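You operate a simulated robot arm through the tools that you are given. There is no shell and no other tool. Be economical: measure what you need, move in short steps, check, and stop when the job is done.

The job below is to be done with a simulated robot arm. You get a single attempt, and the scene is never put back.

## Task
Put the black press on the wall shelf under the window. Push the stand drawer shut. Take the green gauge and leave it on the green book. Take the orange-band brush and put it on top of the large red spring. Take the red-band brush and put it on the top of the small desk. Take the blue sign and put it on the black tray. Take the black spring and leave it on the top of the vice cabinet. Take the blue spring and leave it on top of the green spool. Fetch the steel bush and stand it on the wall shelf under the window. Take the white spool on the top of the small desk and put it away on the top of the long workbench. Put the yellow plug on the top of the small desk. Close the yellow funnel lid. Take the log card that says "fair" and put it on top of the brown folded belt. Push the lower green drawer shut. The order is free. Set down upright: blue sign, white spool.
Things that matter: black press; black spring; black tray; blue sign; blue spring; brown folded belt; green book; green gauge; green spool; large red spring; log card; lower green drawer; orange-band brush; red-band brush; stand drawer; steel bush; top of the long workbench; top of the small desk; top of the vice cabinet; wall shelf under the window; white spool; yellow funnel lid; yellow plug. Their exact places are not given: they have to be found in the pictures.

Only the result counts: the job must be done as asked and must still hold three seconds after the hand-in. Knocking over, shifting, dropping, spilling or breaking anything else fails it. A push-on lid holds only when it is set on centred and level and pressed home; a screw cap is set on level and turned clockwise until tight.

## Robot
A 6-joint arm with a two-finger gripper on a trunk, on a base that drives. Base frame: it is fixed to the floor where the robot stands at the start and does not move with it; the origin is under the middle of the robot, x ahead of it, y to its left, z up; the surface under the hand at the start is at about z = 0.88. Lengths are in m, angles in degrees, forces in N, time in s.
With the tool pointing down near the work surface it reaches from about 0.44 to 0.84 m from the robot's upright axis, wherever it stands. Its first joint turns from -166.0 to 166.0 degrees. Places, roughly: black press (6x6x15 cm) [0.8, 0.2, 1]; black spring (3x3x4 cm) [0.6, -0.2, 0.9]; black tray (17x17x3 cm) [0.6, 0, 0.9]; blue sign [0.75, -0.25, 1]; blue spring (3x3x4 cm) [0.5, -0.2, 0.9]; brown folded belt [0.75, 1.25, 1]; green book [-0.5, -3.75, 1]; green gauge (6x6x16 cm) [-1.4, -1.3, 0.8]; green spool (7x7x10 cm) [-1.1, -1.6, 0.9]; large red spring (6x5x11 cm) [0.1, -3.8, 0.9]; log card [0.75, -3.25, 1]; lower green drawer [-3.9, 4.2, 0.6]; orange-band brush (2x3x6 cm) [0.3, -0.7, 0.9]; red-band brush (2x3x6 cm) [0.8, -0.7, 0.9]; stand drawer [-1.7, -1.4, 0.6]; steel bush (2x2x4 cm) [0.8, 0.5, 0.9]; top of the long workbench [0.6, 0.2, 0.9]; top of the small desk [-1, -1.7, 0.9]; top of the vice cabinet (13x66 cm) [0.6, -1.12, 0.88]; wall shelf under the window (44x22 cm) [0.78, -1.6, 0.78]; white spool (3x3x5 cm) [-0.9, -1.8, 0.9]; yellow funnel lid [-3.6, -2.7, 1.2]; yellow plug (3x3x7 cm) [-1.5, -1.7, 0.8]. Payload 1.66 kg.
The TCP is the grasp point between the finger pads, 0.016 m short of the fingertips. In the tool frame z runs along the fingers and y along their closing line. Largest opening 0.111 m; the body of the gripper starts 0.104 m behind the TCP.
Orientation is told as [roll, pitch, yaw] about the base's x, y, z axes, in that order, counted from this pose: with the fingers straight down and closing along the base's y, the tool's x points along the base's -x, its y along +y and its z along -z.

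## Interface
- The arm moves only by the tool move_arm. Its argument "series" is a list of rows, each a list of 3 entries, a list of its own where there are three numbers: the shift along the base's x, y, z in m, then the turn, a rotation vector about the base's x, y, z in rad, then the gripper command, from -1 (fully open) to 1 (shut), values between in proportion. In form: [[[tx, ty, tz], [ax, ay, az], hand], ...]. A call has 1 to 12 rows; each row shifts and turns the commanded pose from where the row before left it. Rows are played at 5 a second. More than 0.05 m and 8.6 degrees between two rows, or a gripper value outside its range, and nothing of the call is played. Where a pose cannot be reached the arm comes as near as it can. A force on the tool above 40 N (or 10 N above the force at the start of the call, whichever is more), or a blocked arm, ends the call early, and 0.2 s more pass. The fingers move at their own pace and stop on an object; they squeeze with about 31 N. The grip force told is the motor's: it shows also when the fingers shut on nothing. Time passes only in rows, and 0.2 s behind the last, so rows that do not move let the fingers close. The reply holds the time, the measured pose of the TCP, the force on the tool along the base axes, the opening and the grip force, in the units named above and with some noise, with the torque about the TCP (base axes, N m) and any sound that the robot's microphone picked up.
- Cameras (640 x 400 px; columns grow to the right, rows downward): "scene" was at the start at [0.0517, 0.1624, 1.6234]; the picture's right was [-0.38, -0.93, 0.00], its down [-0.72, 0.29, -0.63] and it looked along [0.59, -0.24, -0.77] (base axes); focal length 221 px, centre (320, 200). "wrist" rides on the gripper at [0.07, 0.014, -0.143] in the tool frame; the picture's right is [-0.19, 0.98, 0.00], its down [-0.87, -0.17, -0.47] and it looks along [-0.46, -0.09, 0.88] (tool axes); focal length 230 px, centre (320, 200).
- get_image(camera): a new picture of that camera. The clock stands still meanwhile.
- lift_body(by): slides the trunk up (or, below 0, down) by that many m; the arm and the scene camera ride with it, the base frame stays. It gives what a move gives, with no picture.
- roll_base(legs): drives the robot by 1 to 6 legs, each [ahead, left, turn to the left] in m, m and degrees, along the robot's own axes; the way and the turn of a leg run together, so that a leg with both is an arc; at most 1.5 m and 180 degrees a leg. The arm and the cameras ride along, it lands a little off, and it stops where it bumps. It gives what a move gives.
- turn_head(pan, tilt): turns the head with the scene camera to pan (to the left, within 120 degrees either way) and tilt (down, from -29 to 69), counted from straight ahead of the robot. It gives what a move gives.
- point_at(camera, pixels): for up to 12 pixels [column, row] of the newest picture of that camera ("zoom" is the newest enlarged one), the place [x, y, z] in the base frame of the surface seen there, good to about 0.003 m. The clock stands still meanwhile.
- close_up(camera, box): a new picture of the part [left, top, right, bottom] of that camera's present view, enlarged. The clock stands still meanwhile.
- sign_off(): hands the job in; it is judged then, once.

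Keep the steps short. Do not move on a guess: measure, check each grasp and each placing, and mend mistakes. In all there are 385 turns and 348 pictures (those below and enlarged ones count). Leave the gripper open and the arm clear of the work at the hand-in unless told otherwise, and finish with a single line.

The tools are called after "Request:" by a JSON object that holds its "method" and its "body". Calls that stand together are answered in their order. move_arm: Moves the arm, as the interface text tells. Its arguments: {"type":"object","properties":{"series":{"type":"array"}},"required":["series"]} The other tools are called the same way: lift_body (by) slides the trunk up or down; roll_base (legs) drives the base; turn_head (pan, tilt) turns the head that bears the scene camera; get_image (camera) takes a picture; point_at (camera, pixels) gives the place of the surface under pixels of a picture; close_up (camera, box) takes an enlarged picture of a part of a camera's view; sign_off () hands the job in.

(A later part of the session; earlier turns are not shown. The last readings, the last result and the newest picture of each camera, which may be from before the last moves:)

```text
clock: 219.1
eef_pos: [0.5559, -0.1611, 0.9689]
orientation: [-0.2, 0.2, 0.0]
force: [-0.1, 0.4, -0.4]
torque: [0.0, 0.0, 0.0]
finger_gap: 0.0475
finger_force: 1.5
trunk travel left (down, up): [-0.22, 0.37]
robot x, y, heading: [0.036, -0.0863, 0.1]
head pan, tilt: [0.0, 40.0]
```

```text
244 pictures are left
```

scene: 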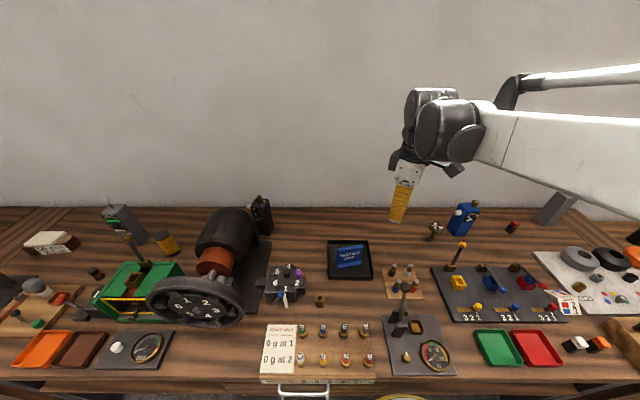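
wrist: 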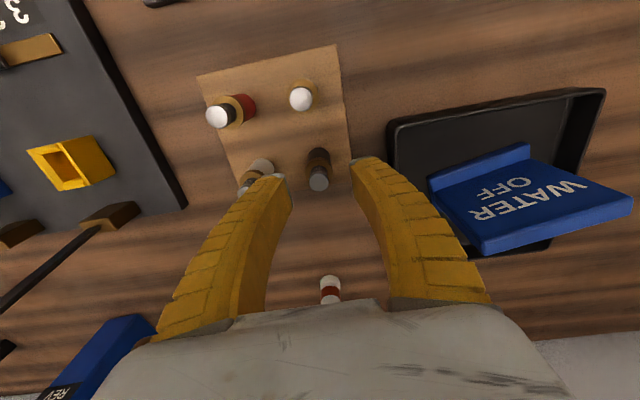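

Request:
{"method": "move_arm", "body": {"series": [[[0, 0.001, -0.02], [0, 0, 0], 0.3], [[0, 0, -0.028], [0, 0, 0], 0.3], [[0, 0, 0], [0, 0, 0], 0.3]]}}

Request:
{"method": "get_image", "body": {"camera": "wrist"}}

```text
clock: 219.9
eef_pos: [0.5549, -0.1594, 0.9213]
orientation: [-0.1, 0.2, 0.0]
force: [-0.8, -0.6, -0.5]
torque: [-0.01, 0.01, 0.03]
finger_gap: 0.0416
finger_force: 1.6
trunk travel left (down, up): [-0.22, 0.37]
robot x, y, heading: [0.0399, -0.0855, 0.4]
head pan, tilt: [0.0, 40.0]
```

```text
243 pictures are left
```

wrist: 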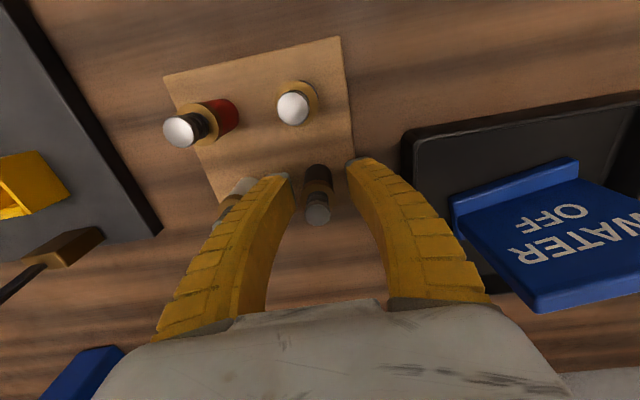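

Request:
{"method": "move_arm", "body": {"series": [[[0, 0, 0], [0, 0, 0], 0.7], [[0, 0, 0], [0, 0, 0], 1], [[0, 0, 0], [0, 0, 0], 1], [[0, 0, 0.02], [0, 0, 0], 1], [[0, 0, 0.04], [0, 0, 0], 1], [[0, 0, 0.05], [0, 0, 0], 1], [[0, 0, 0.05], [0, 0, 0], 1], [[0, 0, 0.05], [0, 0, 0], 1]]}}

Request:
{"method": "get_image", "body": {"camera": "wrist"}}

```text
clock: 221.7
eef_pos: [0.5552, -0.1561, 1.131]
orientation: [0.0, 0.1, 0.0]
force: [-0.4, 0.3, -0.3]
torque: [0.06, 0.0, 0.01]
finger_gap: 0.0133
finger_force: 31.4
trunk travel left (down, up): [-0.22, 0.37]
robot x, y, heading: [0.0375, -0.0876, 0.4]
head pan, tilt: [0.0, 40.0]
```

```text
242 pictures are left
```

wrist: 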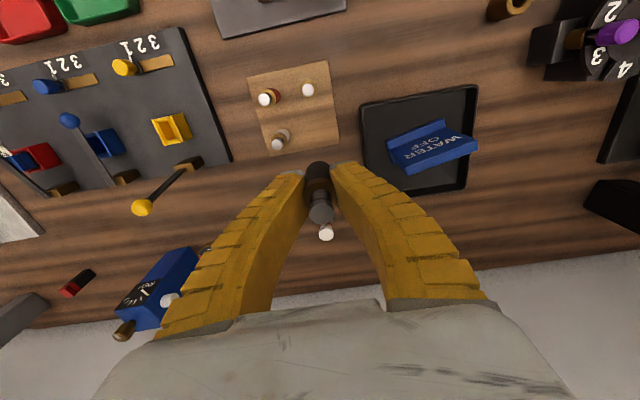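

Held. Raise, back off, drive right to y ≈ −1.1.

Request:
{"method": "move_arm", "body": {"series": [[[0, 0, 0.05], [0, 0, 0], 1], [[0, 0, 0.03], [0, 0, 0], 1]]}}

Request:
{"method": "roll_base", "body": {"legs": [[-0.2, 0, -0.3], [0, -1.0, 0]]}}

Request:
{"method": "get_image", "body": {"camera": "wrist"}}

```text
clock: 222.3
eef_pos: [0.5551, -0.1563, 1.2128]
orientation: [-0.2, 0.2, 0.0]
force: [-0.6, -0.2, -0.6]
torque: [0.0, -0.01, 0.01]
finger_gap: 0.0135
finger_force: 31.4
trunk travel left (down, up): [-0.22, 0.37]
robot x, y, heading: [0.0332, -0.0869, 0.2]
head pan, tilt: [0.0, 40.0]
```

```text
clock: 228.8
eef_pos: [0.3454, -1.1734, 1.2105]
orientation: [-0.1, 0.2, -0.9]
force: [-0.9, -0.4, 0.0]
torque: [0.03, 0.01, 0.0]
finger_gap: 0.0126
finger_force: 31.0
trunk travel left (down, up): [-0.22, 0.37]
robot x, y, heading: [-0.1695, -1.0951, -0.6]
head pan, tilt: [0.0, 40.0]
```

```text
241 pictures are left
```

wrist: 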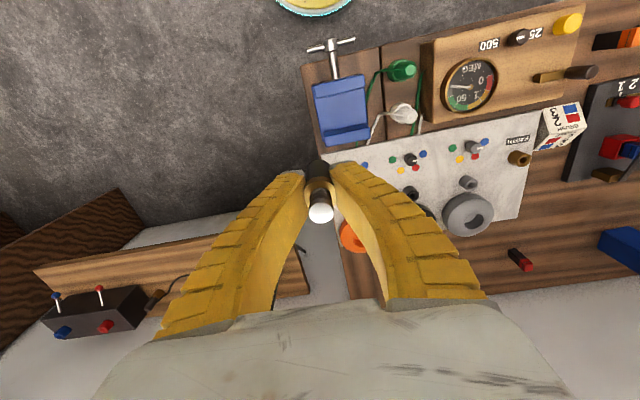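

Request:
{"method": "turn_head", "body": {"pan": -15, "tilt": 45}}

Request:
{"method": "get_image", "body": {"camera": "scene"}}

Request:
{"method": "close_up", "body": {"camera": "scene", "box": [220, 150, 420, 310]}}

```text
clock: 229.5
eef_pos: [0.3461, -1.1743, 1.2113]
orientation: [-0.1, 0.2, -0.9]
force: [-0.5, 0.4, -0.3]
torque: [-0.02, 0.01, 0.01]
finger_gap: 0.0126
finger_force: 31.5
trunk travel left (down, up): [-0.22, 0.37]
robot x, y, heading: [-0.1707, -1.0951, -0.6]
head pan, tilt: [-15.0, 45.0]
```

```text
240 pictures are left
```

scene: 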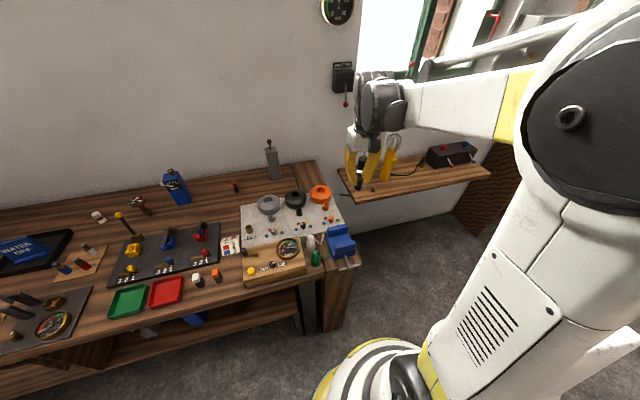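

```text
2.50 times, centred on (320, 230) of scene
```

zoom: 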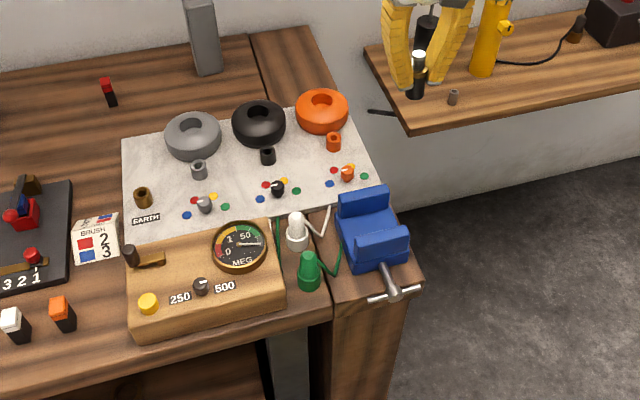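

Request:
{"method": "point_at", "body": {"camera": "zoom", "pixels": [[252, 42], [305, 30], [268, 95], [335, 92], [295, 60], [290, 80], [315, 75], [320, 100], [200, 65]]}}

```text
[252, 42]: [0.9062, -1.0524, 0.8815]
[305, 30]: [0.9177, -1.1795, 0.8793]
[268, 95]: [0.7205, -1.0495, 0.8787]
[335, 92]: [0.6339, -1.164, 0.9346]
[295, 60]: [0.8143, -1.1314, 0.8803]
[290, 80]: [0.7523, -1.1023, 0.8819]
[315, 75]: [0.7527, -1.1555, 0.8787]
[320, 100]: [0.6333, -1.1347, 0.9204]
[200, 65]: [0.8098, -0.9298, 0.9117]
```

Free spot on the cabinet top: around (0.79,−1.115). Reach it from the right side: drive to (0.2,−1.55).

Request:
{"method": "roll_base", "body": {"legs": [[0, -0.45, 0.6], [0.36, 0, 0]]}}

```text
clock: 234.2
eef_pos: [0.7101, -1.6306, 1.2114]
orientation: [-0.1, 0.2, -0.9]
force: [0.7, -0.6, -0.4]
torque: [-0.02, 0.03, -0.04]
finger_gap: 0.0124
finger_force: 31.5
trunk travel left (down, up): [-0.22, 0.37]
robot x, y, heading: [0.1922, -1.5519, -0.8]
head pan, tilt: [-15.0, 45.0]
```

Request:
{"method": "move_arm", "body": {"series": [[[-0.01, 0.047, 0], [0, 0, 0], 1], [[-0.01, 0.047, 0], [0, 0, 0], 1], [[0, 0.047, 0], [0, 0, 0], 1], [[0, 0.047, 0], [0, 0, 0], 1], [[0, 0.047, 0], [0, 0, 0], 1], [[0, 0.047, 0], [0, 0, 0], 1], [[0, 0.047, 0], [0, 0, 0], 1], [[0, 0.047, 0], [0, 0, 0], 1], [[0, 0.047, 0], [0, 0, 0], 1], [[0, 0.047, 0], [0, 0, 0], 1], [[0, 0.045, 0], [0, 0, 0], 1]]}}

Request:
{"method": "get_image", "body": {"camera": "wrist"}}

```text
clock: 236.6
eef_pos: [0.6879, -1.1141, 1.209]
orientation: [-0.1, 0.2, -1.0]
force: [-0.7, -0.2, -0.1]
torque: [-0.02, 0.0, -0.01]
finger_gap: 0.0126
finger_force: 31.1
trunk travel left (down, up): [-0.22, 0.37]
robot x, y, heading: [0.1908, -1.5518, -0.5]
head pan, tilt: [-15.0, 45.0]
```

```text
238 pictures are left
```

wrist: 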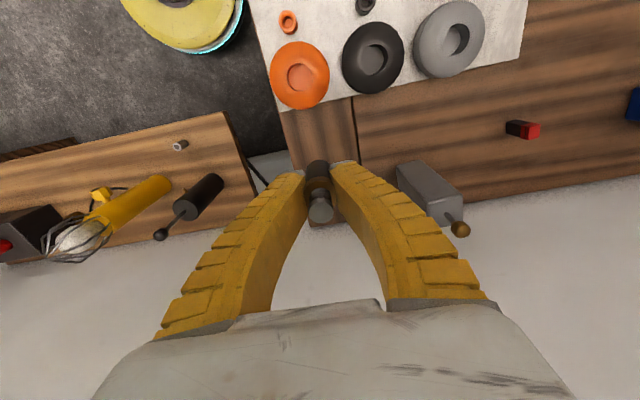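

Request:
{"method": "move_arm", "body": {"series": [[[0.048, -0.002, 0], [0, 0, 0], 1], [[0.045, 0, 0], [0, 0, 0], 1], [[0, 0, -0.05], [0, 0, 0], 1], [[0, 0, -0.05], [0, 0, 0], 1], [[0, 0, -0.05], [0, 0, 0], 1], [[0, 0, -0.05], [0, 0, 0], 1], [[0, 0, -0.05], [0, 0, 0], 1], [[0, 0, -0.02], [0, 0, 0], 1], [[0, 0, 0], [0, 0, 0], 1]]}}

Request:
{"method": "get_image", "body": {"camera": "wrist"}}

```text
clock: 238.6
eef_pos: [0.7812, -1.1171, 0.9392]
orientation: [-0.1, 0.3, -1.0]
force: [-0.5, 0.3, -0.7]
torque: [0.0, 0.01, 0.01]
finger_gap: 0.0127
finger_force: 30.6
trunk travel left (down, up): [-0.22, 0.37]
robot x, y, heading: [0.1937, -1.555, -0.6]
head pan, tilt: [-15.0, 45.0]
```

```text
237 pictures are left
```

wrist: 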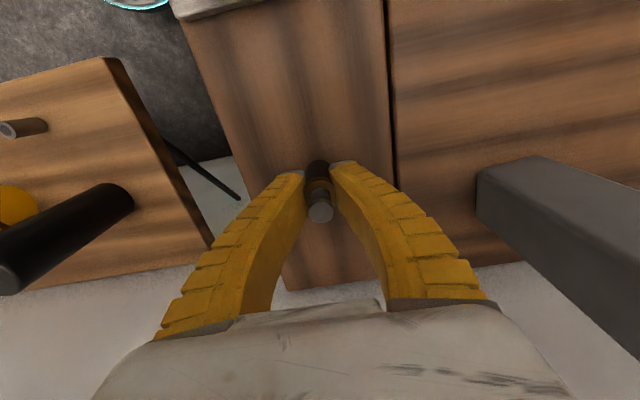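

Request:
{"method": "move_arm", "body": {"series": [[[0, 0, -0.015], [0, 0, 0], 1], [[0, 0, -0.006], [0, 0, 0], 1], [[0, 0, -0.002], [0, 0, 0], 1], [[0, 0, -0.002], [0, 0, 0], 1], [[0, 0, -0.002], [0, 0, 0], 1], [[0, 0, 0], [0, 0, 0], 1]]}}

```text
clock: 240.0
eef_pos: [0.7811, -1.1163, 0.916]
orientation: [0.0, 0.0, -0.9]
force: [4.0, 3.2, 22.2]
torque: [0.09, -0.38, 0.03]
finger_gap: 0.0132
finger_force: 30.9
trunk travel left (down, up): [-0.22, 0.37]
robot x, y, heading: [0.1941, -1.5566, -0.6]
head pan, tilt: [-15.0, 45.0]
```

Request:
{"method": "move_arm", "body": {"series": [[[0, 0, 0.002], [0, 0, 0], 0.6], [[0, 0, 0], [0, 0, 0], 0.4], [[0, 0, 0], [0, 0, 0], 0.2], [[0, 0, 0.03], [0, 0, 0], 0.2], [[0, 0, 0.04], [0, 0, 0], 0.2], [[0, 0, 0.05], [0, 0, 0], 0.2], [[0, 0, 0.05], [0, 0, 0], 0.2], [[0, 0, 0.05], [0, 0, 0], 0.2], [[0, 0, 0.05], [0, 0, 0], 0.2]]}}

Request:
{"method": "get_image", "body": {"camera": "wrist"}}

```text
clock: 242.0
eef_pos: [0.7843, -1.1185, 1.1906]
orientation: [-0.1, 0.1, -0.9]
force: [-1.0, 0.1, 0.5]
torque: [0.01, -0.01, 0.02]
finger_gap: 0.0464
finger_force: 1.5
trunk travel left (down, up): [-0.22, 0.37]
robot x, y, heading: [0.1924, -1.5535, -0.8]
head pan, tilt: [-15.0, 45.0]
```

```text
236 pictures are left
```

wrist: 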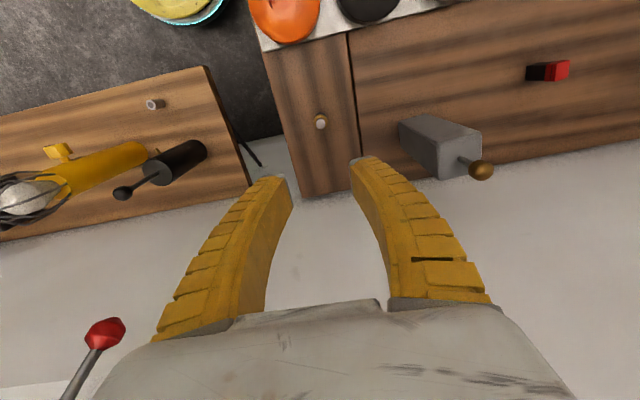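

Black spring stands on the cabinet top. Retract and go to the red-band brush at about (0.775,−0.74).

Request:
{"method": "move_arm", "body": {"series": [[[-0.048, 0, 0.01], [0, 0, 0], 0], [[-0.048, 0, 0.01], [0, 0, 0], 0], [[-0.02, -0.045, 0], [0, 0, 0], 0], [[-0.01, -0.048, 0], [0, 0, 0], 0], [[0, -0.048, 0], [0, 0, 0], 0], [[0, -0.048, 0], [0, 0, 0], 0], [[0, -0.048, 0], [0, 0, 0], 0], [[0, -0.048, 0], [0, 0, 0], 0], [[0, -0.048, 0], [0, 0, 0], 0], [[0, -0.048, 0], [0, 0, 0], 0]]}}

Request:
{"method": "roll_base", "body": {"legs": [[-0.38, 0, 0.7], [0, 0.8, 0], [0.22, 0, 0]]}}

Request:
{"method": "get_image", "body": {"camera": "wrist"}}

```text
clock: 244.2
eef_pos: [0.6548, -1.5016, 1.2091]
orientation: [0.1, 0.2, -0.9]
force: [-0.6, 0.0, -0.2]
torque: [0.01, 0.05, -0.01]
finger_gap: 0.0576
finger_force: 1.2
trunk travel left (down, up): [-0.22, 0.37]
robot x, y, heading: [0.1881, -1.5541, -0.8]
head pan, tilt: [-15.0, 45.0]
```

```text
clock: 251.8
eef_pos: [0.505, -0.6928, 1.2081]
orientation: [-0.1, 0.2, -1.2]
force: [-0.2, -0.2, -1.0]
torque: [0.03, 0.01, 0.0]
finger_gap: 0.0576
finger_force: 1.6
trunk travel left (down, up): [-0.22, 0.37]
robot x, y, heading: [0.0438, -0.7413, -1.0]
head pan, tilt: [-15.0, 45.0]
```

```text
235 pictures are left
```

wrist: 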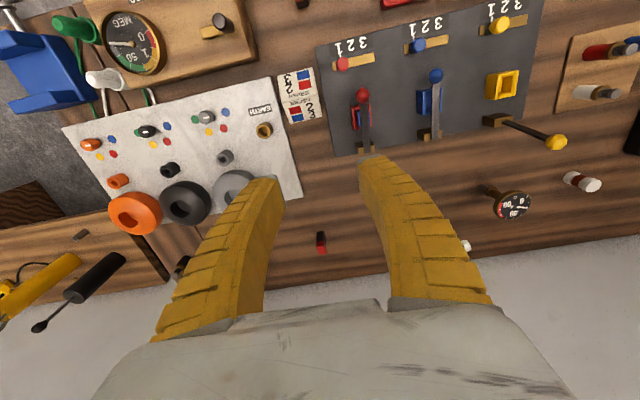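

Request:
{"method": "close_up", "body": {"camera": "wrist", "box": [270, 200, 370, 265]}}

Request:
{"method": "point_at", "body": {"camera": "wrist", "pixels": [[321, 252], [321, 245], [321, 236], [318, 250], [325, 250]]}}

```text
6.15 times, centred on (320, 232) of wrist
```

zoom: 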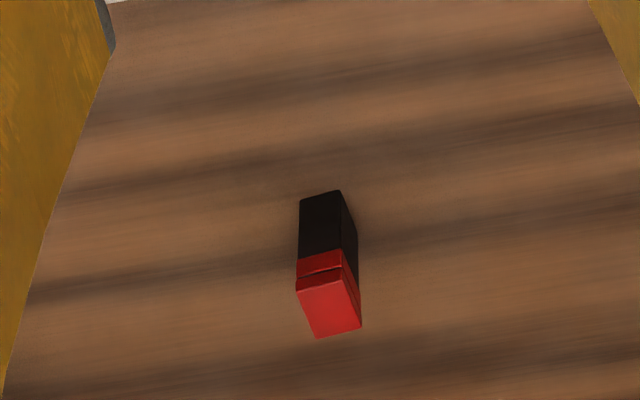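

```text
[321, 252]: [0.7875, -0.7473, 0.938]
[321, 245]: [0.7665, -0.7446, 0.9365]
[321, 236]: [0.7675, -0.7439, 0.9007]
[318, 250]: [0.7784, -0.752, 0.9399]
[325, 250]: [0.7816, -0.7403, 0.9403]
```

Red brush stands upright at (0.779,−0.746), top 0.94. Go above and grip across its 2 cm side.

Request:
{"method": "move_arm", "body": {"series": [[[0.046, -0.01, 0], [0, 0, 0.13], 0.1], [[0.046, -0.01, 0], [0, 0, 0], 0.1], [[0.046, -0.01, 0], [0, 0, 0], 0.1], [[0.046, -0.01, 0], [0, 0, 0], 0.1], [[0.046, -0.01, 0], [0, 0, 0], 0.1], [[0.044, -0.003, 0], [0, 0, 0], 0.1], [[0, 0, -0.05], [0, 0, 0], 0.1], [[0, 0, -0.05], [0, 0, 0], 0.1], [[0, 0, -0.05], [0, 0, 0], 0.1], [[0, 0, -0.05], [0, 0, 0], 0.1], [[0, 0, -0.02], [0, 0, 0], 0.1], [[0, 0, 0], [0, 0, 0], 0.1]]}}

Request:
{"method": "get_image", "body": {"camera": "wrist"}}

```text
clock: 254.4
eef_pos: [0.7802, -0.7445, 0.9874]
orientation: [-0.1, 0.1, 6.3]
force: [0.3, 0.0, 0.7]
torque: [-0.03, -0.01, 0.0]
finger_gap: 0.0521
finger_force: 1.1
trunk travel left (down, up): [-0.22, 0.37]
robot x, y, heading: [0.044, -0.7404, -1.1]
head pan, tilt: [-15.0, 45.0]
```

```text
233 pictures are left
```

wrist: 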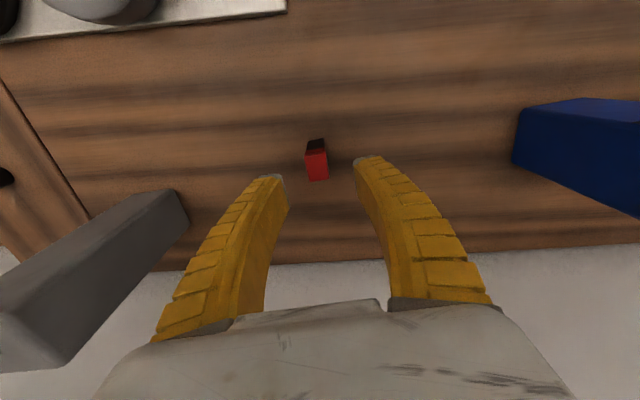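

Request:
{"method": "point_at", "body": {"camera": "wrist", "pixels": [[317, 165], [317, 178], [316, 153]]}}

Request:
{"method": "move_arm", "body": {"series": [[[-0.002, -0.002, -0.04], [0, 0, 0], 0.1], [[0, 0, -0.035], [0, 0, 0], 0.1], [[0, 0, 0], [0, 0, 0], 0.1]]}}

Request:
{"method": "get_image", "body": {"camera": "wrist"}}

```text
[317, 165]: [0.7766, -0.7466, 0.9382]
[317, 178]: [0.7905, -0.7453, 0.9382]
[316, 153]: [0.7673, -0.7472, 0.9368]
```

```text
clock: 255.2
eef_pos: [0.7776, -0.7469, 0.9129]
orientation: [-0.1, 0.1, 6.3]
force: [0.3, 0.4, -0.6]
torque: [0.01, 0.0, 0.0]
finger_gap: 0.0523
finger_force: 1.3
trunk travel left (down, up): [-0.22, 0.37]
robot x, y, heading: [0.0462, -0.7442, -0.9]
head pan, tilt: [-15.0, 45.0]
```

```text
232 pictures are left
```

wrist: 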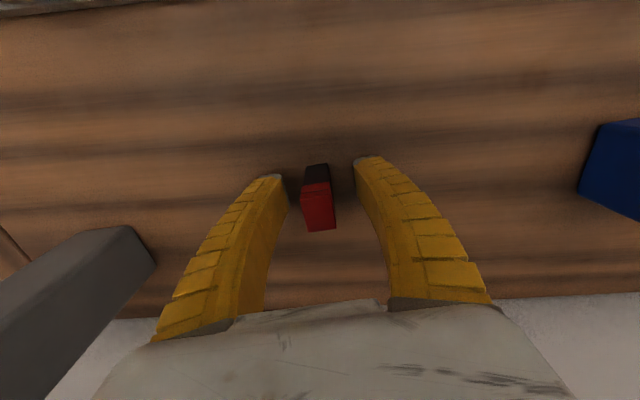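

Request:
{"method": "move_arm", "body": {"series": [[[0, 0, 0], [0, 0, 0], 0.5], [[0, 0, 0], [0, 0, 0], 1], [[0, 0, 0], [0, 0, 0], 1], [[0, 0, 0.03], [0, 0, 0], 1], [[0, 0, 0.05], [0, 0, 0], 1], [[0, 0, 0.05], [0, 0, 0], 1], [[0, 0, 0.05], [0, 0, 0], 1], [[0, 0, 0.05], [0, 0, 0], 1], [[-0.03, 0, 0.035], [0, 0, 0], 1], [[-0.045, 0, 0.01], [0, 0, 0], 1], [[-0.045, 0, 0], [0, 0, 0], 1]]}}

Request:
{"method": "get_image", "body": {"camera": "wrist"}}

```text
clock: 257.6
eef_pos: [0.6537, -0.7449, 1.1893]
orientation: [-0.1, 0.2, 6.3]
force: [-0.5, 0.4, -0.5]
torque: [-0.03, -0.01, 0.02]
finger_gap: 0.011
finger_force: 31.2
trunk travel left (down, up): [-0.22, 0.37]
robot x, y, heading: [0.0398, -0.7416, -0.7]
head pan, tilt: [-15.0, 45.0]
```

```text
231 pictures are left
```

wrist: 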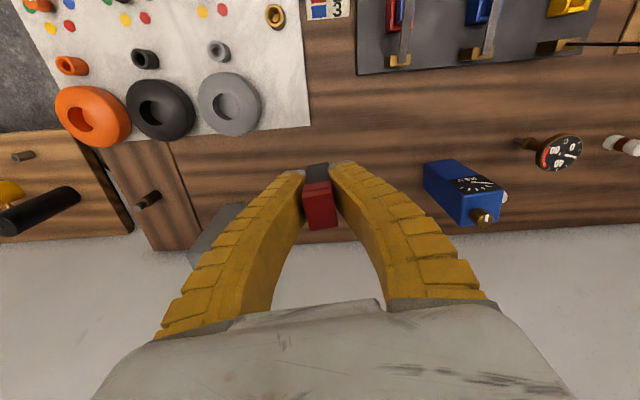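

Held. Retract and drive to the desk, turning around.

Request:
{"method": "move_arm", "body": {"series": [[[-0.045, 0, 0.02], [0, 0, 0], 1], [[-0.045, 0, 0.02], [0, 0, 0], 1], [[-0.045, 0, 0.02], [0, 0, 0], 1]]}}

Request:
{"method": "roll_base", "body": {"legs": [[-0.24, 0, 0.7], [0, -0.95, 0], [0, 0, 180]]}}

Request:
{"method": "get_image", "body": {"camera": "wrist"}}

```text
clock: 258.4
eef_pos: [0.5197, -0.7443, 1.2507]
orientation: [-0.2, 0.2, 6.2]
force: [0.2, -0.3, -0.4]
torque: [0.0, -0.03, -0.02]
finger_gap: 0.0109
finger_force: 30.8
trunk travel left (down, up): [-0.22, 0.37]
robot x, y, heading: [0.0398, -0.7416, -1.1]
head pan, tilt: [-15.0, 45.0]
```

```text
clock: 272.1
eef_pos: [-0.6808, -1.6788, 1.2502]
orientation: [-0.2, 0.2, -173.7]
force: [0.0, -1.0, -0.9]
torque: [-0.02, -0.02, 0.02]
finger_gap: 0.0112
finger_force: 30.9
trunk travel left (down, up): [-0.22, 0.37]
robot x, y, heading: [-0.2004, -1.6825, 179.0]
head pan, tilt: [-15.0, 45.0]
```

```text
230 pictures are left
```

wrist: 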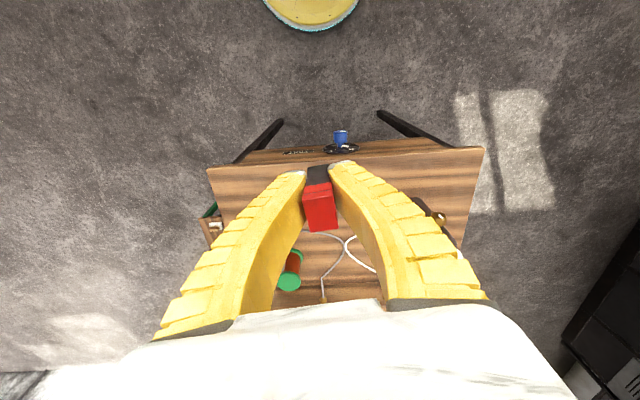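

Request:
{"method": "move_arm", "body": {"series": [[[-0.041, -0.023, 0], [0, 0, 0], 1], [[-0.041, -0.023, 0], [0, 0, 0], 1], [[-0.041, -0.023, 0], [0, 0, 0], 1], [[-0.041, -0.022, 0], [0, 0, 0], 1], [[0, 0, -0.05], [0, 0, 0], 1], [[0, 0, -0.05], [0, 0, 0], 1], [[0, 0, -0.05], [0, 0, 0], 1], [[0, 0, -0.05], [0, 0, 0], 1], [[0, 0, -0.05], [0, 0, 0], 1], [[0, 0, -0.05], [0, 0, 0], 1], [[0, 0, 0], [0, 0, 0], 1]]}}

Request:
{"method": "get_image", "body": {"camera": "wrist"}}

```text
clock: 274.5
eef_pos: [-0.8443, -1.7716, 0.9474]
orientation: [-0.1, 0.3, -173.6]
force: [-0.2, 0.1, -0.6]
torque: [0.0, -0.02, 0.02]
finger_gap: 0.0108
finger_force: 31.2
trunk travel left (down, up): [-0.22, 0.37]
robot x, y, heading: [-0.1982, -1.6783, 179.2]
head pan, tilt: [-15.0, 45.0]
```

```text
229 pictures are left
```

wrist: 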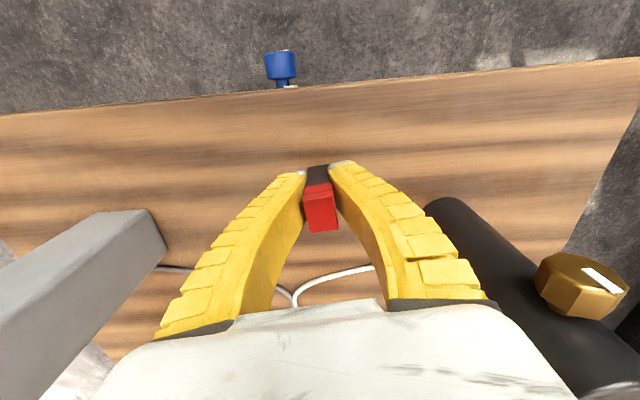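

Request:
{"method": "move_arm", "body": {"series": [[[0, 0, -0.02], [0, 0, 0], 1], [[0, 0, -0.01], [0, 0, 0], 1], [[0, 0, -0.003], [0, 0, 0], 1], [[0, 0, -0.002], [0, 0, 0], 1], [[0, 0, -0.002], [0, 0, 0], 1], [[0, 0, 0], [0, 0, 0], 1]]}}

```text
clock: 275.9
eef_pos: [-0.8451, -1.7704, 0.9136]
orientation: [-0.1, 0.1, -173.7]
force: [-2.8, 0.4, 8.3]
torque: [0.01, 0.12, -0.04]
finger_gap: 0.0143
finger_force: 31.2
trunk travel left (down, up): [-0.22, 0.37]
robot x, y, heading: [-0.2023, -1.6805, 179.3]
head pan, tilt: [-15.0, 45.0]
```

Request:
{"method": "move_arm", "body": {"series": [[[0, 0, 0], [0, 0, 0], 0.6], [[0, 0, 0], [0, 0, 0], 0.4], [[0, 0, 0], [0, 0, 0], 0.3], [[0, 0, 0.03], [0, 0, 0], 0.3], [[0, 0, 0.05], [0, 0, 0], 0.3], [[0, 0, 0.05], [0, 0, 0], 0.3], [[0, 0, 0.05], [0, 0, 0], 0.3], [[0, 0, 0.05], [0, 0, 0], 0.3], [[0, 0, 0.05], [0, 0, 0], 0.3], [[0, 0, 0.05], [0, 0, 0], 0.3]]}}

Request:
{"method": "get_image", "body": {"camera": "wrist"}}

Request:
{"method": "turn_head", "body": {"pan": 0, "tilt": 30}}

Request:
{"method": "get_image", "body": {"camera": "scene"}}

```text
clock: 278.1
eef_pos: [-0.8469, -1.7713, 1.2433]
orientation: [-0.2, 0.0, -173.6]
force: [0.2, -0.6, 0.0]
torque: [-0.01, 0.01, 0.03]
finger_gap: 0.0413
finger_force: 1.5
trunk travel left (down, up): [-0.22, 0.37]
robot x, y, heading: [-0.1993, -1.6842, 178.7]
head pan, tilt: [-15.0, 45.0]
```

```text
228 pictures are left
```

wrist: 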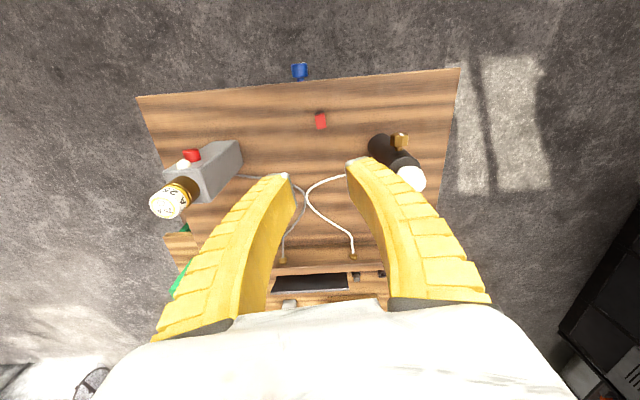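

```text
clock: 278.8
eef_pos: [-0.8474, -1.7702, 1.2427]
orientation: [-0.1, 0.3, -173.6]
force: [-0.6, 0.4, 0.2]
torque: [-0.01, -0.04, 0.01]
finger_gap: 0.0412
finger_force: 1.7
trunk travel left (down, up): [-0.22, 0.37]
robot x, y, heading: [-0.2008, -1.6802, 179.1]
head pan, tilt: [0.0, 30.0]
```

```text
227 pictures are left
```

scene: 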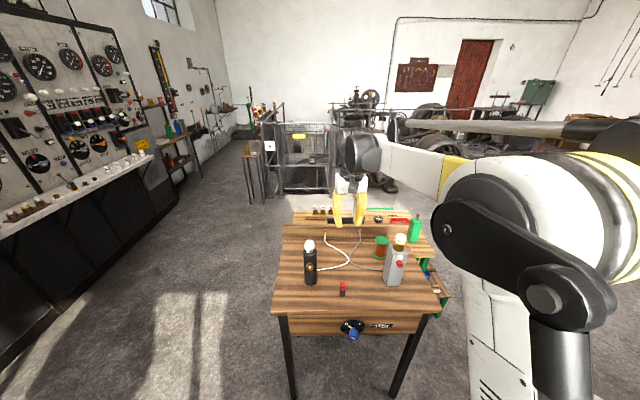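

Red brush is on the desk. Drive around to the +y side of the stand to look at it: to about (−1.4,−0.5).

Request:
{"method": "move_arm", "body": {"series": [[[0.045, 0.02, 0], [0, 0, 0], 0], [[0.045, 0.02, 0], [0, 0, 0], 0], [[0.045, 0.02, 0], [0, 0, 0], 0], [[0.045, 0.02, 0], [0, 0, 0], 0]]}}

Request:
{"method": "roll_base", "body": {"legs": [[0, -1.2, 0], [1.25, 0, 0], [0, 0, 90]]}}

Request:
{"method": "turn_head", "body": {"pan": 0, "tilt": 40}}

Request:
{"method": "get_image", "body": {"camera": "scene"}}

```text
clock: 279.8
eef_pos: [-0.6639, -1.6905, 1.2441]
orientation: [-0.1, 0.1, -173.6]
force: [0.3, -0.6, 0.2]
torque: [-0.03, 0.04, 0.0]
finger_gap: 0.0577
finger_force: 1.3
trunk travel left (down, up): [-0.22, 0.37]
robot x, y, heading: [-0.2035, -1.6807, 179.2]
head pan, tilt: [0.0, 30.0]
```

```text
clock: 295.6
eef_pos: [-1.4381, -0.9359, 1.2431]
orientation: [-0.1, 0.2, -85.1]
force: [0.2, 0.3, -0.7]
torque: [0.0, 0.0, 0.02]
finger_gap: 0.0576
finger_force: 1.5
trunk travel left (down, up): [-0.22, 0.37]
robot x, y, heading: [-1.4344, -0.4706, -92.5]
head pan, tilt: [0.0, 30.0]
```

```text
clock: 296.3
eef_pos: [-1.4381, -0.9367, 1.2429]
orientation: [-0.1, 0.3, -85.0]
force: [-0.9, 0.7, 0.3]
torque: [0.0, -0.03, -0.01]
finger_gap: 0.0579
finger_force: 1.1
trunk travel left (down, up): [-0.22, 0.37]
robot x, y, heading: [-1.436, -0.4703, -92.4]
head pan, tilt: [0.0, 40.0]
```

```text
226 pictures are left
```

scene: 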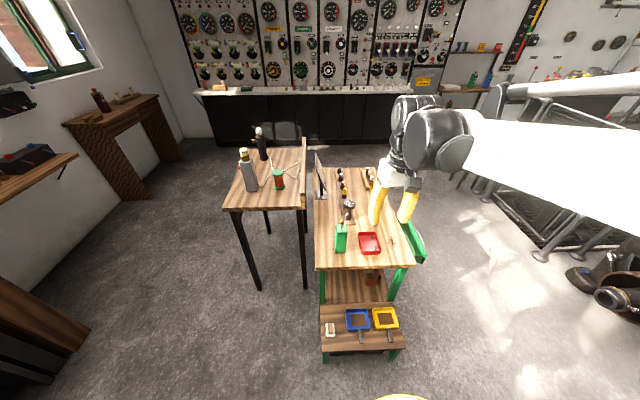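

Request:
{"method": "close_up", "body": {"camera": "scene", "box": [290, 130, 450, 260]}}

Request:
{"method": "close_up", "body": {"camera": "scene", "box": [290, 230, 450, 360]}}

Request:
{"method": "point_at", "body": {"camera": "scene", "pixels": [[341, 240], [345, 228], [318, 268], [413, 265], [330, 310], [400, 310], [355, 320], [370, 175], [415, 240], [316, 172], [340, 185]]}}

```text
3.08 times, centred on (370, 195) of scene
```

zoom: 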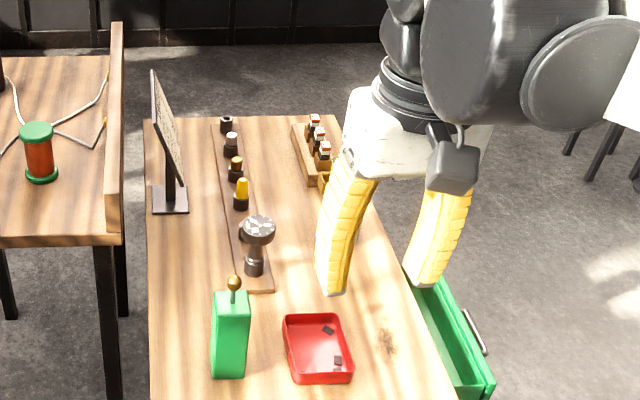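

```text
3.08 times, centred on (370, 295) of scene
```

zoom: 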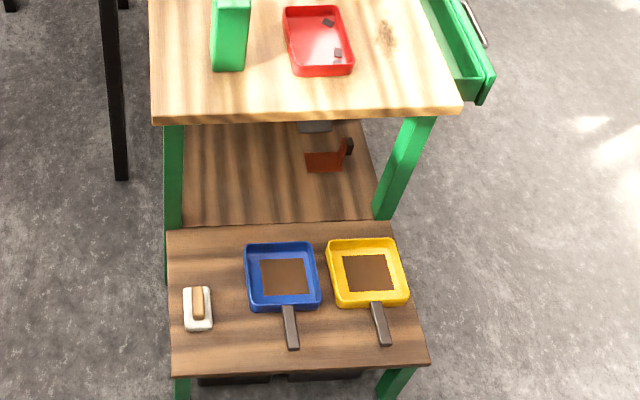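

```text
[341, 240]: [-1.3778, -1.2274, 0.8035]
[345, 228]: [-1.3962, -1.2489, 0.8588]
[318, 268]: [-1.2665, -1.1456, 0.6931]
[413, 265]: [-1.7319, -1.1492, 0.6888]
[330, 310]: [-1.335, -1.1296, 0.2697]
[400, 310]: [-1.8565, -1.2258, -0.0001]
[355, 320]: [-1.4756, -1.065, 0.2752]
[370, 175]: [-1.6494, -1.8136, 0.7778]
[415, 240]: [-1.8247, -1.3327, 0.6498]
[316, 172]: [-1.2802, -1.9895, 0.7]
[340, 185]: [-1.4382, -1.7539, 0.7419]
```

Stand top is z 0.70; green gauge at (−1.38,−1.24); yellow plug in a rack; the green drawer sticks out on the −x side. First the drawer: shift to (−1.95,−0.6) and look.

Request:
{"method": "roll_base", "body": {"legs": [[0, -0.5, 2.4], [0.12, 0, 0]]}}

Request:
{"method": "get_image", "body": {"camera": "scene"}}

Request:
{"method": "get_image", "body": {"camera": "wrist"}}

```text
clock: 300.1
eef_pos: [-1.9254, -1.0415, 1.2422]
orientation: [0.0, 0.2, -83.2]
force: [0.0, -0.5, -0.7]
torque: [0.04, 0.04, 0.0]
finger_gap: 0.0575
finger_force: 0.9
trunk travel left (down, up): [-0.22, 0.37]
robot x, y, heading: [-1.9385, -0.5741, -90.5]
head pan, tilt: [0.0, 40.0]
```

```text
223 pictures are left
```

scene: 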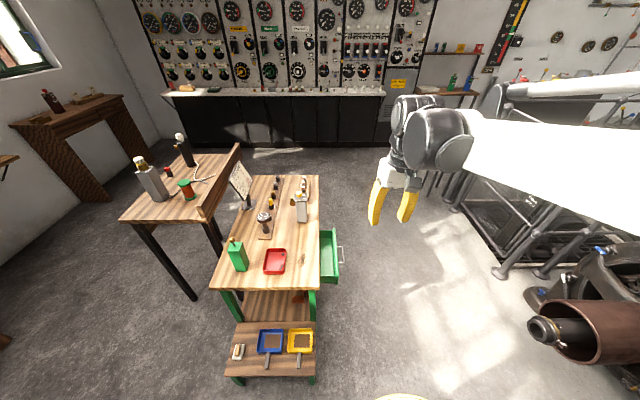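

```text
222 pictures are left
```

wrist: 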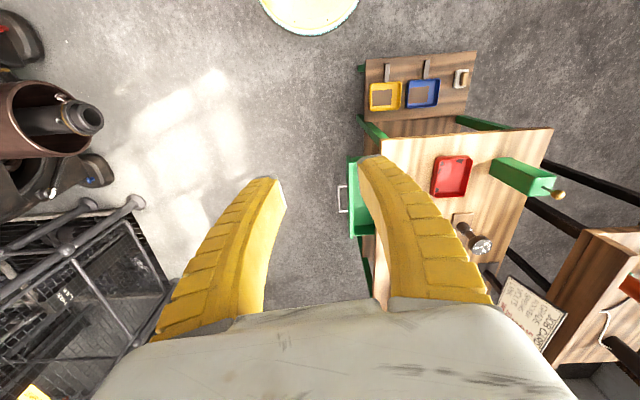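

Request:
{"method": "close_up", "body": {"camera": "scene", "box": [280, 220, 360, 300]}}

Request:
{"method": "point_at", "body": {"camera": "scene", "pixels": [[336, 240], [338, 274], [340, 254], [341, 247], [342, 262], [322, 235], [330, 280], [319, 285]]}}

Request:
{"method": "point_at", "body": {"camera": "wrist", "pixels": [[352, 162], [352, 230], [340, 190], [342, 210], [356, 200], [382, 145]]}}

```text
5.00 times, centred on (320, 260) of scene
```

zoom: 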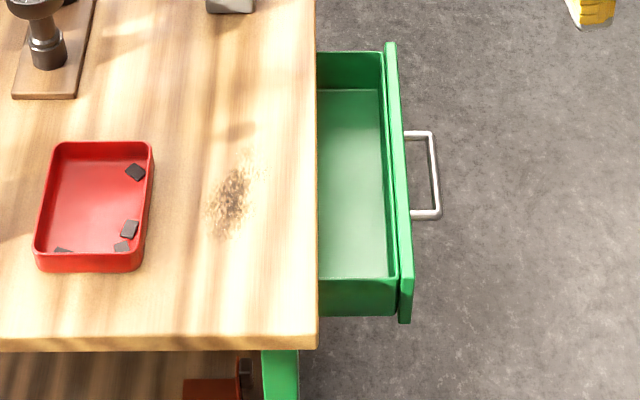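

```text
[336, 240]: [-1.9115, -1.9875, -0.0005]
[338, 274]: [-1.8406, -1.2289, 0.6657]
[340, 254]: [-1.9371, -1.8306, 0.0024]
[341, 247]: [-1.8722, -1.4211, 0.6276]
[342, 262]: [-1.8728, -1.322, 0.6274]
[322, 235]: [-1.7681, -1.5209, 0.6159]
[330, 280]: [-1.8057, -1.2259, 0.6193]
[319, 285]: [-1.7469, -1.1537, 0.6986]
```

```text
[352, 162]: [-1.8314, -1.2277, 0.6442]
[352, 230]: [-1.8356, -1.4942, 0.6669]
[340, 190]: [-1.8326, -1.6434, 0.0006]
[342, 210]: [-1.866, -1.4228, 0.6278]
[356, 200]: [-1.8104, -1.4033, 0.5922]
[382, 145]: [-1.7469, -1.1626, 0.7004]
```

Drawer front at x −1.84, handle to x −1.873 at y −1.37, z 0.627. I'll push the handle with shut fingers. Lower the trunk first.

Request:
{"method": "lift_body", "body": {"by": -0.2}}

Request:
{"method": "move_arm", "body": {"series": [[[-0.01, -0.045, 0], [0, 0, 0], 1], [[-0.01, -0.045, 0], [0, 0, 0], 1], [[0, -0.048, 0], [0, 0, 0], 1], [[0, -0.048, 0], [0, 0, 0], 1], [[0, -0.048, 0], [0, 0, 0], 1], [[0, -0.048, 0], [0, 0, 0], 1], [[0, -0.045, -0.02], [0, 0, 0], 1], [[0, 0, -0.05], [0, 0, 0], 1], [[0, 0, -0.05], [0, 0, 0], 1], [[0, 0, -0.05], [0, 0, 0], 1]]}}

Request:
{"method": "get_image", "body": {"camera": "wrist"}}

```text
clock: 302.2
eef_pos: [-1.9243, -1.0406, 1.0442]
orientation: [-0.1, 0.3, -83.2]
force: [-0.1, -0.3, 0.0]
torque: [-0.01, 0.02, 0.01]
finger_gap: 0.0574
finger_force: 1.3
trunk travel left (down, up): [-0.02, 0.57]
robot x, y, heading: [-1.9378, -0.577, -90.4]
head pan, tilt: [0.0, 40.0]
```

```text
clock: 304.4
eef_pos: [-1.9466, -1.3681, 0.872]
orientation: [0.0, 0.2, -83.1]
force: [-0.5, 1.6, 0.0]
torque: [-0.02, 0.0, 0.02]
finger_gap: 0.0
finger_force: 28.5
trunk travel left (down, up): [-0.02, 0.57]
robot x, y, heading: [-1.9372, -0.5759, -90.6]
head pan, tilt: [0.0, 40.0]
```

```text
220 pictures are left
```

wrist: 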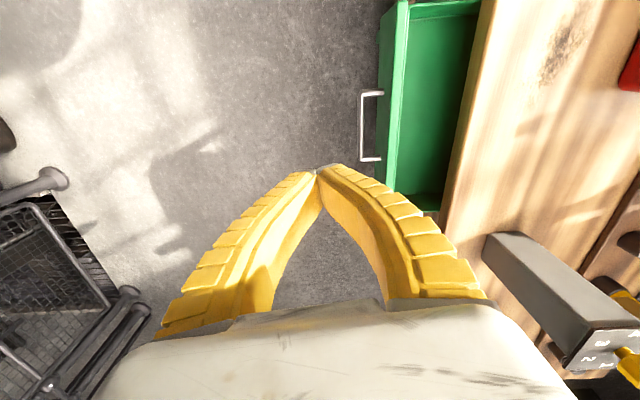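

Request:
{"method": "move_arm", "body": {"series": [[[0, 0, -0.049], [0, 0, 0], 1], [[0, 0, -0.049], [0, 0, 0], 1], [[0, 0, -0.049], [0, 0, 0], 1], [[0, 0, -0.049], [0, 0, 0], 1], [[0, 0, -0.048], [0, 0, 0], 1], [[0, 0, 0], [0, 0, 0], 1]]}}

Request:
{"method": "get_image", "body": {"camera": "wrist"}}

```text
clock: 305.8
eef_pos: [-1.9447, -1.369, 0.6289]
orientation: [-0.1, 0.2, -83.1]
force: [-0.5, 0.5, -0.8]
torque: [0.0, 0.01, 0.01]
finger_gap: 0.0
finger_force: 28.7
trunk travel left (down, up): [-0.02, 0.57]
robot x, y, heading: [-1.9389, -0.5757, -90.4]
head pan, tilt: [0.0, 40.0]
```

```text
219 pictures are left
```

wrist: 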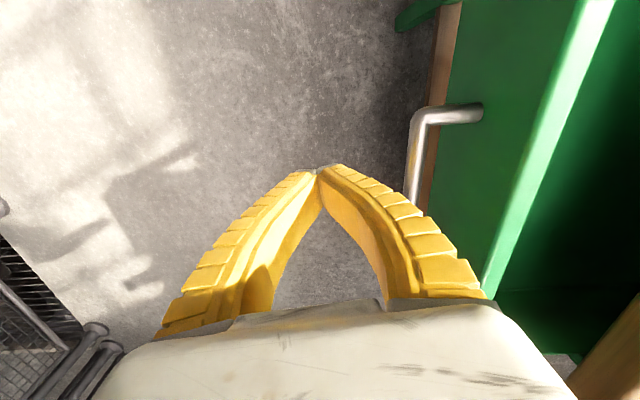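

Push +x in short steps.

Request:
{"method": "move_arm", "body": {"series": [[[0.03, 0, 0], [0, 0, 0], 1], [[0.02, 0, 0], [0, 0, 0], 1], [[0.015, 0, 0], [0, 0, 0], 1], [[0.015, 0, 0], [0, 0, 0], 1], [[0.015, 0, 0], [0, 0, 0], 1], [[0.015, 0, 0], [0, 0, 0], 1], [[0.015, 0, 0], [0, 0, 0], 1], [[0.01, 0, 0], [0, 0, 0], 1]]}}

Request:
{"method": "get_image", "body": {"camera": "wrist"}}

```text
clock: 307.6
eef_pos: [-1.8094, -1.3605, 0.633]
orientation: [-0.1, 0.1, -83.2]
force: [0.0, 0.1, -0.8]
torque: [-0.03, 0.0, -0.01]
finger_gap: 0.0
finger_force: 29.1
out of reach, approached as far as the arm can: row 5, 7
trunk travel left (down, up): [-0.02, 0.57]
robot x, y, heading: [-1.9346, -0.5751, -90.4]
head pan, tilt: [0.0, 40.0]
```

```text
218 pictures are left
```

wrist: 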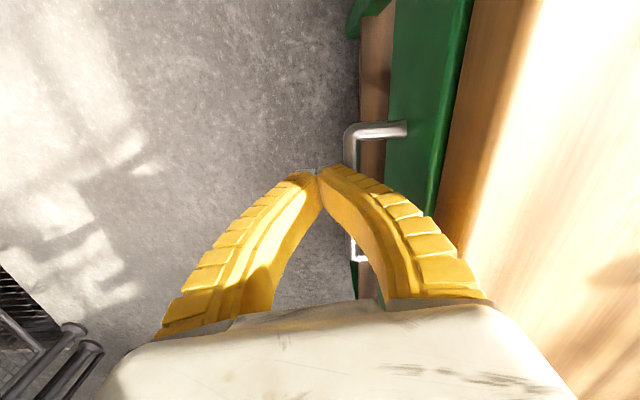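

Reach limit; drawer almost shut. Ease off, move base 5 cm nearer, and push again.

Request:
{"method": "move_arm", "body": {"series": [[[-0.03, 0.03, 0], [0, 0, 0], 1], [[0, 0.02, 0], [0, 0, 0], 1]]}}

Request:
{"method": "roll_base", "body": {"legs": [[0.06, 0, 0]]}}

Request:
{"method": "get_image", "body": {"camera": "wrist"}}

```text
clock: 308.2
eef_pos: [-1.8414, -1.3123, 0.6339]
orientation: [-0.1, 0.1, -83.1]
force: [0.2, -0.2, 0.8]
torque: [0.02, 0.0, 0.03]
finger_gap: 0.0
finger_force: 28.5
trunk travel left (down, up): [-0.02, 0.57]
robot x, y, heading: [-1.9346, -0.5756, -90.6]
head pan, tilt: [0.0, 40.0]
```

```text
clock: 309.2
eef_pos: [-1.841, -1.3729, 0.6331]
orientation: [-0.2, 0.2, -83.2]
force: [0.2, -0.1, 0.4]
torque: [0.01, 0.02, 0.01]
finger_gap: 0.0
finger_force: 28.8
trunk travel left (down, up): [-0.02, 0.57]
robot x, y, heading: [-1.9362, -0.6334, -90.5]
head pan, tilt: [0.0, 40.0]
```

```text
217 pictures are left
```

wrist: 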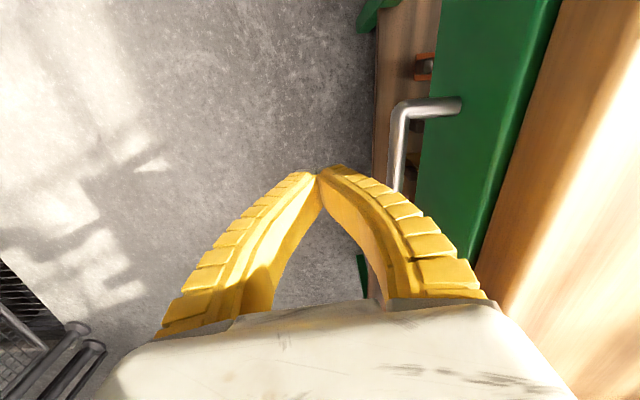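

Request:
{"method": "move_arm", "body": {"series": [[[0.02, 0, -0.003], [0, 0, 0], 1], [[0.012, 0, 0], [0, 0, 0], 1], [[0.012, 0, 0], [0, 0, 0], 1], [[0.008, 0, 0], [0, 0, 0], 1], [[0.008, 0, 0], [0, 0, 0], 1], [[0.008, 0, 0], [0, 0, 0], 1], [[0.008, 0, 0], [0, 0, 0], 1]]}}

Request:
{"method": "get_image", "body": {"camera": "wrist"}}

```text
clock: 310.5
eef_pos: [-1.7891, -1.3713, 0.6311]
orientation: [-0.5, 0.4, -83.8]
force: [-15.2, 7.0, 4.8]
torque: [-0.48, -1.09, 0.13]
finger_gap: 0.0002
finger_force: 27.9
trunk travel left (down, up): [-0.02, 0.57]
robot x, y, heading: [-1.934, -0.6357, -90.7]
head pan, tilt: [0.0, 40.0]
stopped in row 6: the force on the tool passed its limit at 46 N (the readings are from after the stop); the commanded pose is now the measured one
```

```text
216 pictures are left
```

wrist: 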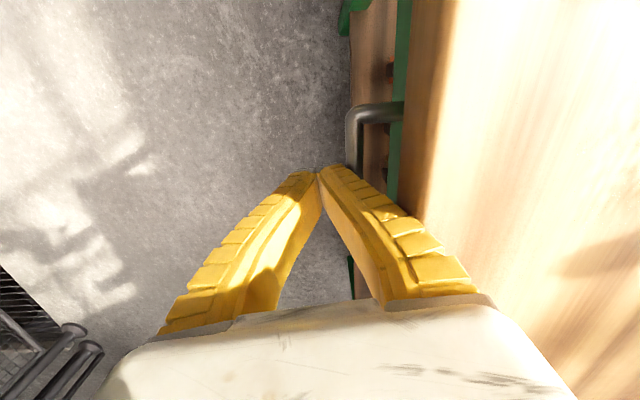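

Firm stop at 46 N: drawer looks flush. Back off, raise and check.

Request:
{"method": "move_arm", "body": {"series": [[[-0.04, 0, 0], [0, 0, 0], 1], [[-0.04, 0, 0.02], [0, 0, 0], 1], [[0, 0, 0.05], [0, 0, 0], 1], [[0, 0, 0.05], [0, 0, 0], 1], [[0, 0, 0.05], [0, 0, 0], 1], [[0, 0, 0.05], [0, 0, 0], 1], [[0, 0.02, 0.045], [0, 0, 0], 1], [[0, 0.02, 0.045], [0, 0, 0], 1]]}}

Request:
{"method": "get_image", "body": {"camera": "scene"}}

Request:
{"method": "close_up", "body": {"camera": "scene", "box": [220, 190, 380, 310]}}

```text
clock: 312.3
eef_pos: [-1.8663, -1.3278, 0.942]
orientation: [-0.3, 0.3, -83.7]
force: [-0.5, -0.2, 1.3]
torque: [0.01, -0.01, 0.01]
finger_gap: 0.0
finger_force: 28.4
trunk travel left (down, up): [-0.02, 0.57]
robot x, y, heading: [-1.9366, -0.6353, -90.3]
head pan, tilt: [0.0, 40.0]
```

```text
215 pictures are left
```

scene: 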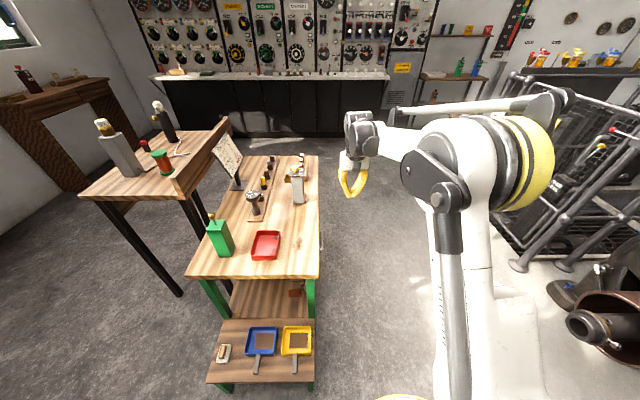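

```text
3.33 times, centred on (300, 250) of scene
```

zoom: 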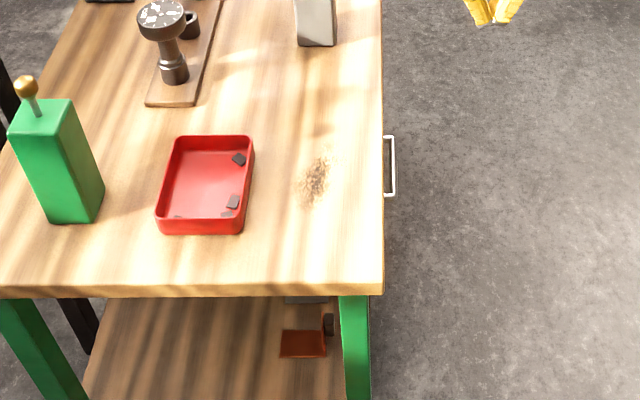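

Drawer is shut. Now the yellow plug in the rack: zoom in.

Request:
{"method": "close_up", "body": {"camera": "scene", "box": [220, 140, 320, 220]}}

Request:
{"method": "point_at", "body": {"camera": "zoom", "pixels": [[262, 213], [258, 250], [275, 190], [290, 150], [225, 290], [430, 150], [90, 150], [250, 245], [270, 240], [225, 340], [300, 215], [540, 150]]}}

```text
5.00 times, centred on (270, 180) of scene
```

zoom: 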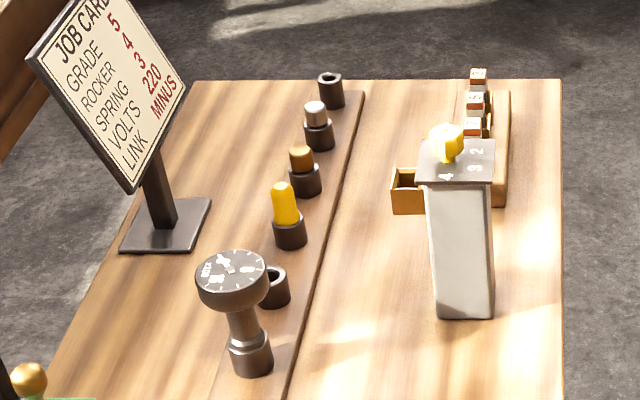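

```text
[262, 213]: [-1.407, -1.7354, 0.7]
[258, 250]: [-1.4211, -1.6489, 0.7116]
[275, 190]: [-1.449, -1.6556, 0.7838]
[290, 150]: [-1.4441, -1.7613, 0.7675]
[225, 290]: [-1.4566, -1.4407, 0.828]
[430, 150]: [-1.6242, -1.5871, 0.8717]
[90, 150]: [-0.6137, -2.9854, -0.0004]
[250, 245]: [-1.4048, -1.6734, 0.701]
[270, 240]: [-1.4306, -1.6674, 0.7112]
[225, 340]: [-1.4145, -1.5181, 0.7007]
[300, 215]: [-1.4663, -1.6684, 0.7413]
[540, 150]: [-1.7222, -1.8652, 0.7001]
```

Request:
{"method": "point_at", "body": {"camera": "scene", "pixels": [[520, 265], [495, 215], [450, 150], [600, 300], [420, 260], [400, 200]]}}

Request:
{"method": "turn_head", "body": {"pan": -40, "tilt": 35}}

Request:
{"method": "get_image", "body": {"camera": "scene"}}

```text
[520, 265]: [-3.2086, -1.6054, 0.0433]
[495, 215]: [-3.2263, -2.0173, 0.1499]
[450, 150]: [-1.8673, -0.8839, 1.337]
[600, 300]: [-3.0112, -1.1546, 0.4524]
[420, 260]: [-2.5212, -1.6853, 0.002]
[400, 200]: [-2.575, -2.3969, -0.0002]
```

```text
clock: 313.4
eef_pos: [-1.8668, -1.3291, 0.941]
orientation: [-0.4, 0.4, -83.5]
force: [-0.7, 0.1, -0.3]
torque: [0.0, -0.03, 0.02]
finger_gap: 0.0
finger_force: 28.6
trunk travel left (down, up): [-0.02, 0.57]
robot x, y, heading: [-1.9358, -0.6364, -90.8]
head pan, tilt: [-40.0, 35.0]
```

```text
212 pictures are left
```

scene: 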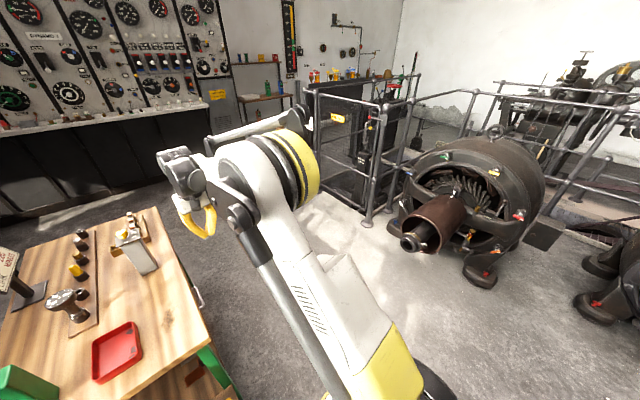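

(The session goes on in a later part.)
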